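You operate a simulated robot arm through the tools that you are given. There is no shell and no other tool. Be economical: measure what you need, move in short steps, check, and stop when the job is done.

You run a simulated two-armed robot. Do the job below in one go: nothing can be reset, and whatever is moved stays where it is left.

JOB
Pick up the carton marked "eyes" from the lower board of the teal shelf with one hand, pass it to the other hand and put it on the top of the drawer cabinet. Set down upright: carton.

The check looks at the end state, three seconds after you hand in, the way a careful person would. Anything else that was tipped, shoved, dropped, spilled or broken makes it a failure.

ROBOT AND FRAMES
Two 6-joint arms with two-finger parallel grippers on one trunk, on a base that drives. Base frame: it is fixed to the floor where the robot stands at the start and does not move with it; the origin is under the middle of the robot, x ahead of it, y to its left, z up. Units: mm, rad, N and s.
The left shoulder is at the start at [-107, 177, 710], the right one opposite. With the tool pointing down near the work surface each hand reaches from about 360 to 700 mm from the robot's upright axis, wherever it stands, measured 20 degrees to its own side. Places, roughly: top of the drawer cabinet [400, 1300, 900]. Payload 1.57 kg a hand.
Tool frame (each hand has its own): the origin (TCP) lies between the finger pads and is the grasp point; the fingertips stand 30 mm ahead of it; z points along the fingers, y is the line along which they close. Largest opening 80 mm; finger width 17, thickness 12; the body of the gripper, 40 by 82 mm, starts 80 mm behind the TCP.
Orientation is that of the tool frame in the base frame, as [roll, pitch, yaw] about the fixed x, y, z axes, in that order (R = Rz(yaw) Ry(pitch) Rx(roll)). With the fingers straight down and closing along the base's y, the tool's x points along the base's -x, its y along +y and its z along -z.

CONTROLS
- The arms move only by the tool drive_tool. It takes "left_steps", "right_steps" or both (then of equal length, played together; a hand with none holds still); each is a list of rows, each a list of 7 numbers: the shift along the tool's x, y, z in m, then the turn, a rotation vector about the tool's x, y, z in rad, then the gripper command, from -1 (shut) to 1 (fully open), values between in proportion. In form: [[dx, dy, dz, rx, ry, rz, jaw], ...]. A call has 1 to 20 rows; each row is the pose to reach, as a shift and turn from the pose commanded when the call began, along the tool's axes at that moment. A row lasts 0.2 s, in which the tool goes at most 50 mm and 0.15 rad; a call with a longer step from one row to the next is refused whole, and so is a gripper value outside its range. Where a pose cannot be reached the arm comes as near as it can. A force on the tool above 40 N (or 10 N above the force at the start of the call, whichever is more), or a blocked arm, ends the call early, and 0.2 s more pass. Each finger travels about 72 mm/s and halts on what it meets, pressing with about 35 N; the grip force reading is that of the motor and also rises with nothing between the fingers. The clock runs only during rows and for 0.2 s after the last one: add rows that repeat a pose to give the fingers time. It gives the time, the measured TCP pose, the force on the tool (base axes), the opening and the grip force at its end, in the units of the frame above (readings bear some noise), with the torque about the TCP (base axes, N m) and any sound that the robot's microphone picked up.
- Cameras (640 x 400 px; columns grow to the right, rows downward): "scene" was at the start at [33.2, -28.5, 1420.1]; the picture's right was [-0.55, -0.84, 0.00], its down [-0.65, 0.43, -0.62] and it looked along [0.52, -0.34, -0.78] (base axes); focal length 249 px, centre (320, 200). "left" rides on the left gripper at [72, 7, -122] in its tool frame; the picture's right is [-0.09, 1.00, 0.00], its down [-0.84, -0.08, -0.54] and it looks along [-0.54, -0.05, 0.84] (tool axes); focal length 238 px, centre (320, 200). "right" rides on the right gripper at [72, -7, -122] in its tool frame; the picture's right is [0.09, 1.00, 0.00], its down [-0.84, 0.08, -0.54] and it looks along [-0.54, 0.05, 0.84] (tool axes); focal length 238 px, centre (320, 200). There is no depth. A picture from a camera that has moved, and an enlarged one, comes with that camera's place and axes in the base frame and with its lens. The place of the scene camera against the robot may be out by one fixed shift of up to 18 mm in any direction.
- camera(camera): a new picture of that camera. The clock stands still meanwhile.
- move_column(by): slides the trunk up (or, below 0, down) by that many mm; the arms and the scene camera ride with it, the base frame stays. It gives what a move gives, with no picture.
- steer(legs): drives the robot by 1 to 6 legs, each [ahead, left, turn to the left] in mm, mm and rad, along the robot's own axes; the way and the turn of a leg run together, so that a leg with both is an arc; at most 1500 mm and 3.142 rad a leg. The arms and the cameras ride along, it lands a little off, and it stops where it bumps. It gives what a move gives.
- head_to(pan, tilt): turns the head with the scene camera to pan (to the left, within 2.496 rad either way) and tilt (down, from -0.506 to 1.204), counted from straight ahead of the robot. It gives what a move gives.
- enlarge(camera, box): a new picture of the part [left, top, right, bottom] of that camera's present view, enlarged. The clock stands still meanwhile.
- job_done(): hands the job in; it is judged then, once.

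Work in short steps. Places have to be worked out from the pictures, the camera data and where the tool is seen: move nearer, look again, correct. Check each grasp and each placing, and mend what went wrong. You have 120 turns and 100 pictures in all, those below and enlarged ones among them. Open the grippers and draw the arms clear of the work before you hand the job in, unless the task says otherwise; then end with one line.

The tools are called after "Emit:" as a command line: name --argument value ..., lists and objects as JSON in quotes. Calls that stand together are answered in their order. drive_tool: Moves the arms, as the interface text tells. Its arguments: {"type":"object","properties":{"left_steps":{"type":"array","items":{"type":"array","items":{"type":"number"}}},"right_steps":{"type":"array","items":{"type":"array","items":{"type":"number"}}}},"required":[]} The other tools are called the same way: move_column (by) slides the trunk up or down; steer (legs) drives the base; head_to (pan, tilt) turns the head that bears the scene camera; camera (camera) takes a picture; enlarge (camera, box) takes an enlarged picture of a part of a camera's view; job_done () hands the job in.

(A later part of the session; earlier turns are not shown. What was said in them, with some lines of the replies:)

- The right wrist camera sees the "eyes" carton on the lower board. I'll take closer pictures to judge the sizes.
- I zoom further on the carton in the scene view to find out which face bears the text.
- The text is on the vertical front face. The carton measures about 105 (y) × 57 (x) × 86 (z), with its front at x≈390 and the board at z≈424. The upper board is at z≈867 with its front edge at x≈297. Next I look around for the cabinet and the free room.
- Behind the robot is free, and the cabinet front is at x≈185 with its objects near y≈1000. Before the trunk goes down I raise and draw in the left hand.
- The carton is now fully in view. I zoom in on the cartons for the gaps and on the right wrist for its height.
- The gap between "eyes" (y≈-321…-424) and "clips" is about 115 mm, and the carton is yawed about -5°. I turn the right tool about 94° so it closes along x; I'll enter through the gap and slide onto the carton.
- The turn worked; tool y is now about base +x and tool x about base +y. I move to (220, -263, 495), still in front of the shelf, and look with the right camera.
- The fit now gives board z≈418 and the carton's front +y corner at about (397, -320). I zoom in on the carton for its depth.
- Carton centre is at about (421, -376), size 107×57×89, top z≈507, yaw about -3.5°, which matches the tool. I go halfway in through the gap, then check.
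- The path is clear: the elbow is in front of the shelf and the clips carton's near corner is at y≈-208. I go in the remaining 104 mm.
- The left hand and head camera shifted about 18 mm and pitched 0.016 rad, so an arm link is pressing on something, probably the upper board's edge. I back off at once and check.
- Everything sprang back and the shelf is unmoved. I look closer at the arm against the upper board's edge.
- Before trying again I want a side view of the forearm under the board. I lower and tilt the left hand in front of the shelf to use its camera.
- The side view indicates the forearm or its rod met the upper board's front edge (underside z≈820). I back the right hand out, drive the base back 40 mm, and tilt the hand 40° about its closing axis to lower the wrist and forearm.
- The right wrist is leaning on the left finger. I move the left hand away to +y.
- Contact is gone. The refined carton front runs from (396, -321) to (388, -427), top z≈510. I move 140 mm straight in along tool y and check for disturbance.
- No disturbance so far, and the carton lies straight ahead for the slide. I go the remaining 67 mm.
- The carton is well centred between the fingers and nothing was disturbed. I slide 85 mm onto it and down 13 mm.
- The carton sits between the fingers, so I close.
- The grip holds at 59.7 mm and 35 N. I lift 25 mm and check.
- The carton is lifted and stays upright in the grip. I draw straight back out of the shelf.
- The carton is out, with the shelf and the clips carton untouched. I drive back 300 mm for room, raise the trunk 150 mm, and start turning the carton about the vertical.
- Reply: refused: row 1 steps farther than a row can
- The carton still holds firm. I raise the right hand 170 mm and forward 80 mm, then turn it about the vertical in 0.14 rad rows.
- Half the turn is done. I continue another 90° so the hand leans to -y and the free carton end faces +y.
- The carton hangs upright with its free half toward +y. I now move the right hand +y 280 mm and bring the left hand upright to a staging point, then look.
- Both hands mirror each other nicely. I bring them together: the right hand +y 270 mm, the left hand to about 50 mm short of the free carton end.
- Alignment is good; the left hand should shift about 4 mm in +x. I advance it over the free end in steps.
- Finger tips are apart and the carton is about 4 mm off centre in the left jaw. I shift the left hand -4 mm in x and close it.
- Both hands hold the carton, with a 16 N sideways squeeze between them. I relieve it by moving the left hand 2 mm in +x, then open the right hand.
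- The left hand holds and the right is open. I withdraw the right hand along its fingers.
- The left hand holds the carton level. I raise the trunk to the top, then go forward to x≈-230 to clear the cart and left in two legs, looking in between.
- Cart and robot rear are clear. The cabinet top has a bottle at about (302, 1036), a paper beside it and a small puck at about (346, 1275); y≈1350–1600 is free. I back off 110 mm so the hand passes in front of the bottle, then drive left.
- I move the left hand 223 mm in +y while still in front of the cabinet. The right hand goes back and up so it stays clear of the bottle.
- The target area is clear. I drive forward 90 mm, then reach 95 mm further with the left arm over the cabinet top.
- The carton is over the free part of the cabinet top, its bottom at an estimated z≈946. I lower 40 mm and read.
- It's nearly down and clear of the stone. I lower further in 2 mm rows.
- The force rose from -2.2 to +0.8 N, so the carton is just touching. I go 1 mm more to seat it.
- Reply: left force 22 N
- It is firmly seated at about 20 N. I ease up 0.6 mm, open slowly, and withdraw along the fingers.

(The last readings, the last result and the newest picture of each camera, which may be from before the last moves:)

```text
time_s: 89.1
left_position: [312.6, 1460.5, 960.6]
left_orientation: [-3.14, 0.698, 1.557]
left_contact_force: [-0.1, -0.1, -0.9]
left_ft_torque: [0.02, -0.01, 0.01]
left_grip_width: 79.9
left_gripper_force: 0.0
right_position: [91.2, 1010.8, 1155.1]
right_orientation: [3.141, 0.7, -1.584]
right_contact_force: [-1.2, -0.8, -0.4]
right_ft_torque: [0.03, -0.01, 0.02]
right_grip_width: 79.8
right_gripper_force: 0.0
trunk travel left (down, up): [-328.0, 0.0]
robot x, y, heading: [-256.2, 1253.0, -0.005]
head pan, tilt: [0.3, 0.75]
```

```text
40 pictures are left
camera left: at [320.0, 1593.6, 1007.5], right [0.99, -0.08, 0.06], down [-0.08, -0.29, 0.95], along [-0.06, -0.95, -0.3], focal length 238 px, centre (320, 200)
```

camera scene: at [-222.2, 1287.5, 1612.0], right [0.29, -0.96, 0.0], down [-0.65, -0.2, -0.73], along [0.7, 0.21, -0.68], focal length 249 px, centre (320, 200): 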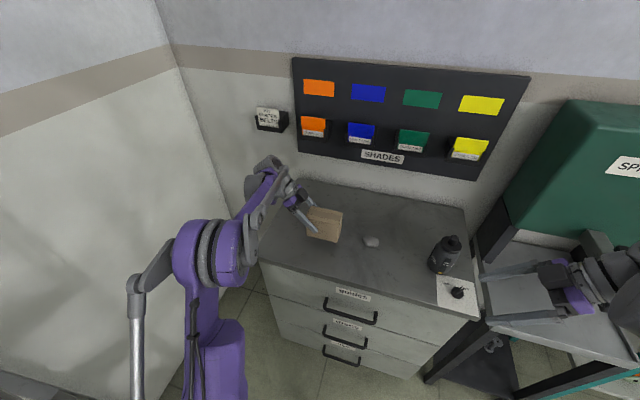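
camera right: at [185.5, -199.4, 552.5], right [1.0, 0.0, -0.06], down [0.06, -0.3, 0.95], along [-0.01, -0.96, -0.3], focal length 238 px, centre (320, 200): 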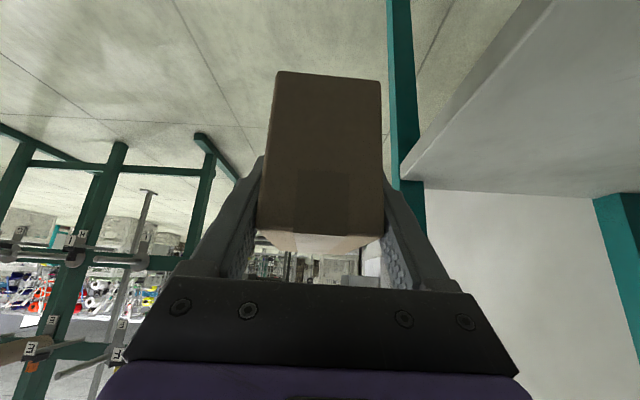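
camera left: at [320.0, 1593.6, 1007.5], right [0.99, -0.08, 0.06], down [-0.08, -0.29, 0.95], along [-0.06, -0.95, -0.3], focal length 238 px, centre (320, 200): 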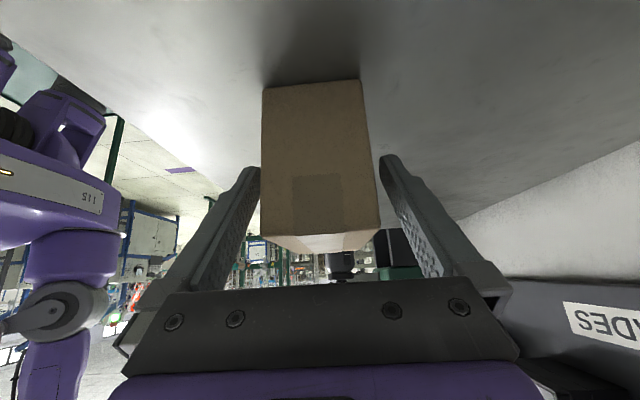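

The fingers are clear on both sides. I withdraw the left hand up and back along its axis, then look.

Emit:
drive_tool --left_steps '[[0, 0, -0.02, 0, 0, 0, 1], [0, 0, -0.05, 0, 0, 0, 1], [0, 0, -0.09, 0, 0, 0, 1], [-0.03, 0, -0.12, 0, 0, 0, 1], [-0.06, -0.03, -0.14, 0, 0, 0, 1], [-0.06, -0.07, -0.15, 0, 0, 0, 1], [-0.06, -0.11, -0.15, 0, 0, 0, 1], [-0.06, -0.15, -0.15, 0, 0, 0, 1], [-0.06, -0.15, -0.15, 0, 0, 0, 1]]'

Emit:
steer --legs '[[-80, 0, 0]]'

Emit:
camera --camera "scene"

Emit:
enlarge --camera "scene" --box '[250, 150, 490, 300]'

```text
time_s: 91.1
left_position: [164.7, 1511.4, 1113.0]
left_orientation: [-3.14, 0.7, 1.56]
left_contact_force: [0.3, 0.6, 1.3]
left_ft_torque: [-0.01, 0.02, 0.0]
left_grip_width: 79.6
left_gripper_force: 0.1
right_position: [91.9, 1011.0, 1155.5]
right_orientation: [3.141, 0.697, -1.583]
right_contact_force: [0.3, -0.3, -0.3]
right_ft_torque: [0.02, 0.01, 0.04]
right_grip_width: 79.9
right_gripper_force: 0.1
trunk travel left (down, up): [-328.0, 0.0]
robot x, y, heading: [-256.8, 1250.8, -0.002]
head pan, tilt: [0.3, 0.75]
```

```text
time_s: 92.1
left_position: [86.2, 1511.2, 1112.7]
left_orientation: [-3.14, 0.7, 1.559]
left_contact_force: [-0.6, 0.5, -0.1]
left_ft_torque: [0.0, -0.02, 0.03]
left_grip_width: 80.0
left_gripper_force: 0.0
right_position: [14.2, 1012.0, 1156.3]
right_orientation: [3.141, 0.698, -1.581]
right_contact_force: [0.3, -0.3, 0.1]
right_ft_torque: [0.03, -0.01, -0.03]
right_grip_width: 80.0
right_gripper_force: 0.0
trunk travel left (down, up): [-328.0, 0.0]
robot x, y, heading: [-340.8, 1250.8, -0.004]
head pan, tilt: [0.3, 0.75]
```

```text
39 pictures are left
camera scene: at [-299.4, 1287.8, 1612.4], right [0.29, -0.96, 0.0], down [-0.65, -0.2, -0.73], along [0.7, 0.21, -0.68], focal length 249 px, centre (320, 200)
```

scene: 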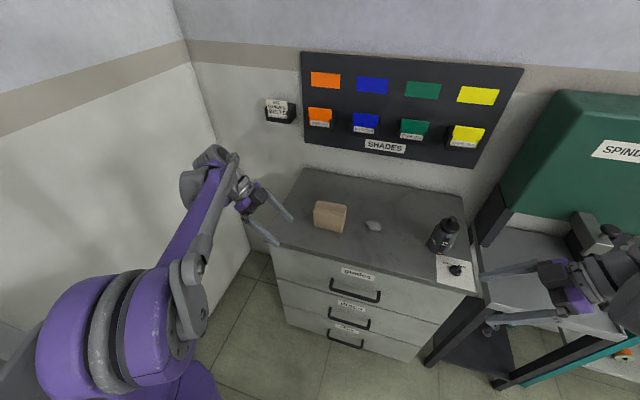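

```text
2.67 times, centred on (370, 225) of scene
camera zoom: at [-299.4, 1287.8, 1612.4], right [0.29, -0.96, 0.0], down [-0.65, -0.2, -0.73], along [0.7, 0.21, -0.68], focal length 665 px, centre (187, 133)
```

zoom: 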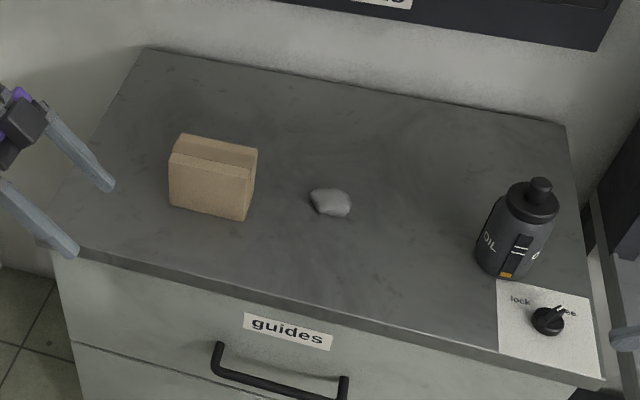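

The carton stands upright on the cabinet top, both grippers are open and clear, and nothing else was moved. I hand in.

Emit:
job_done

```text
The job is handed in.
```

The "eyes" carton was picked from the lower board with the right hand, passed to the left hand in the air, and set down upright on the drawer cabinet. Along the way the right arm briefly pressed on the upper board's edge and the right wrist touched a left finger; I backed off both times, and the pictures show nothing moved.
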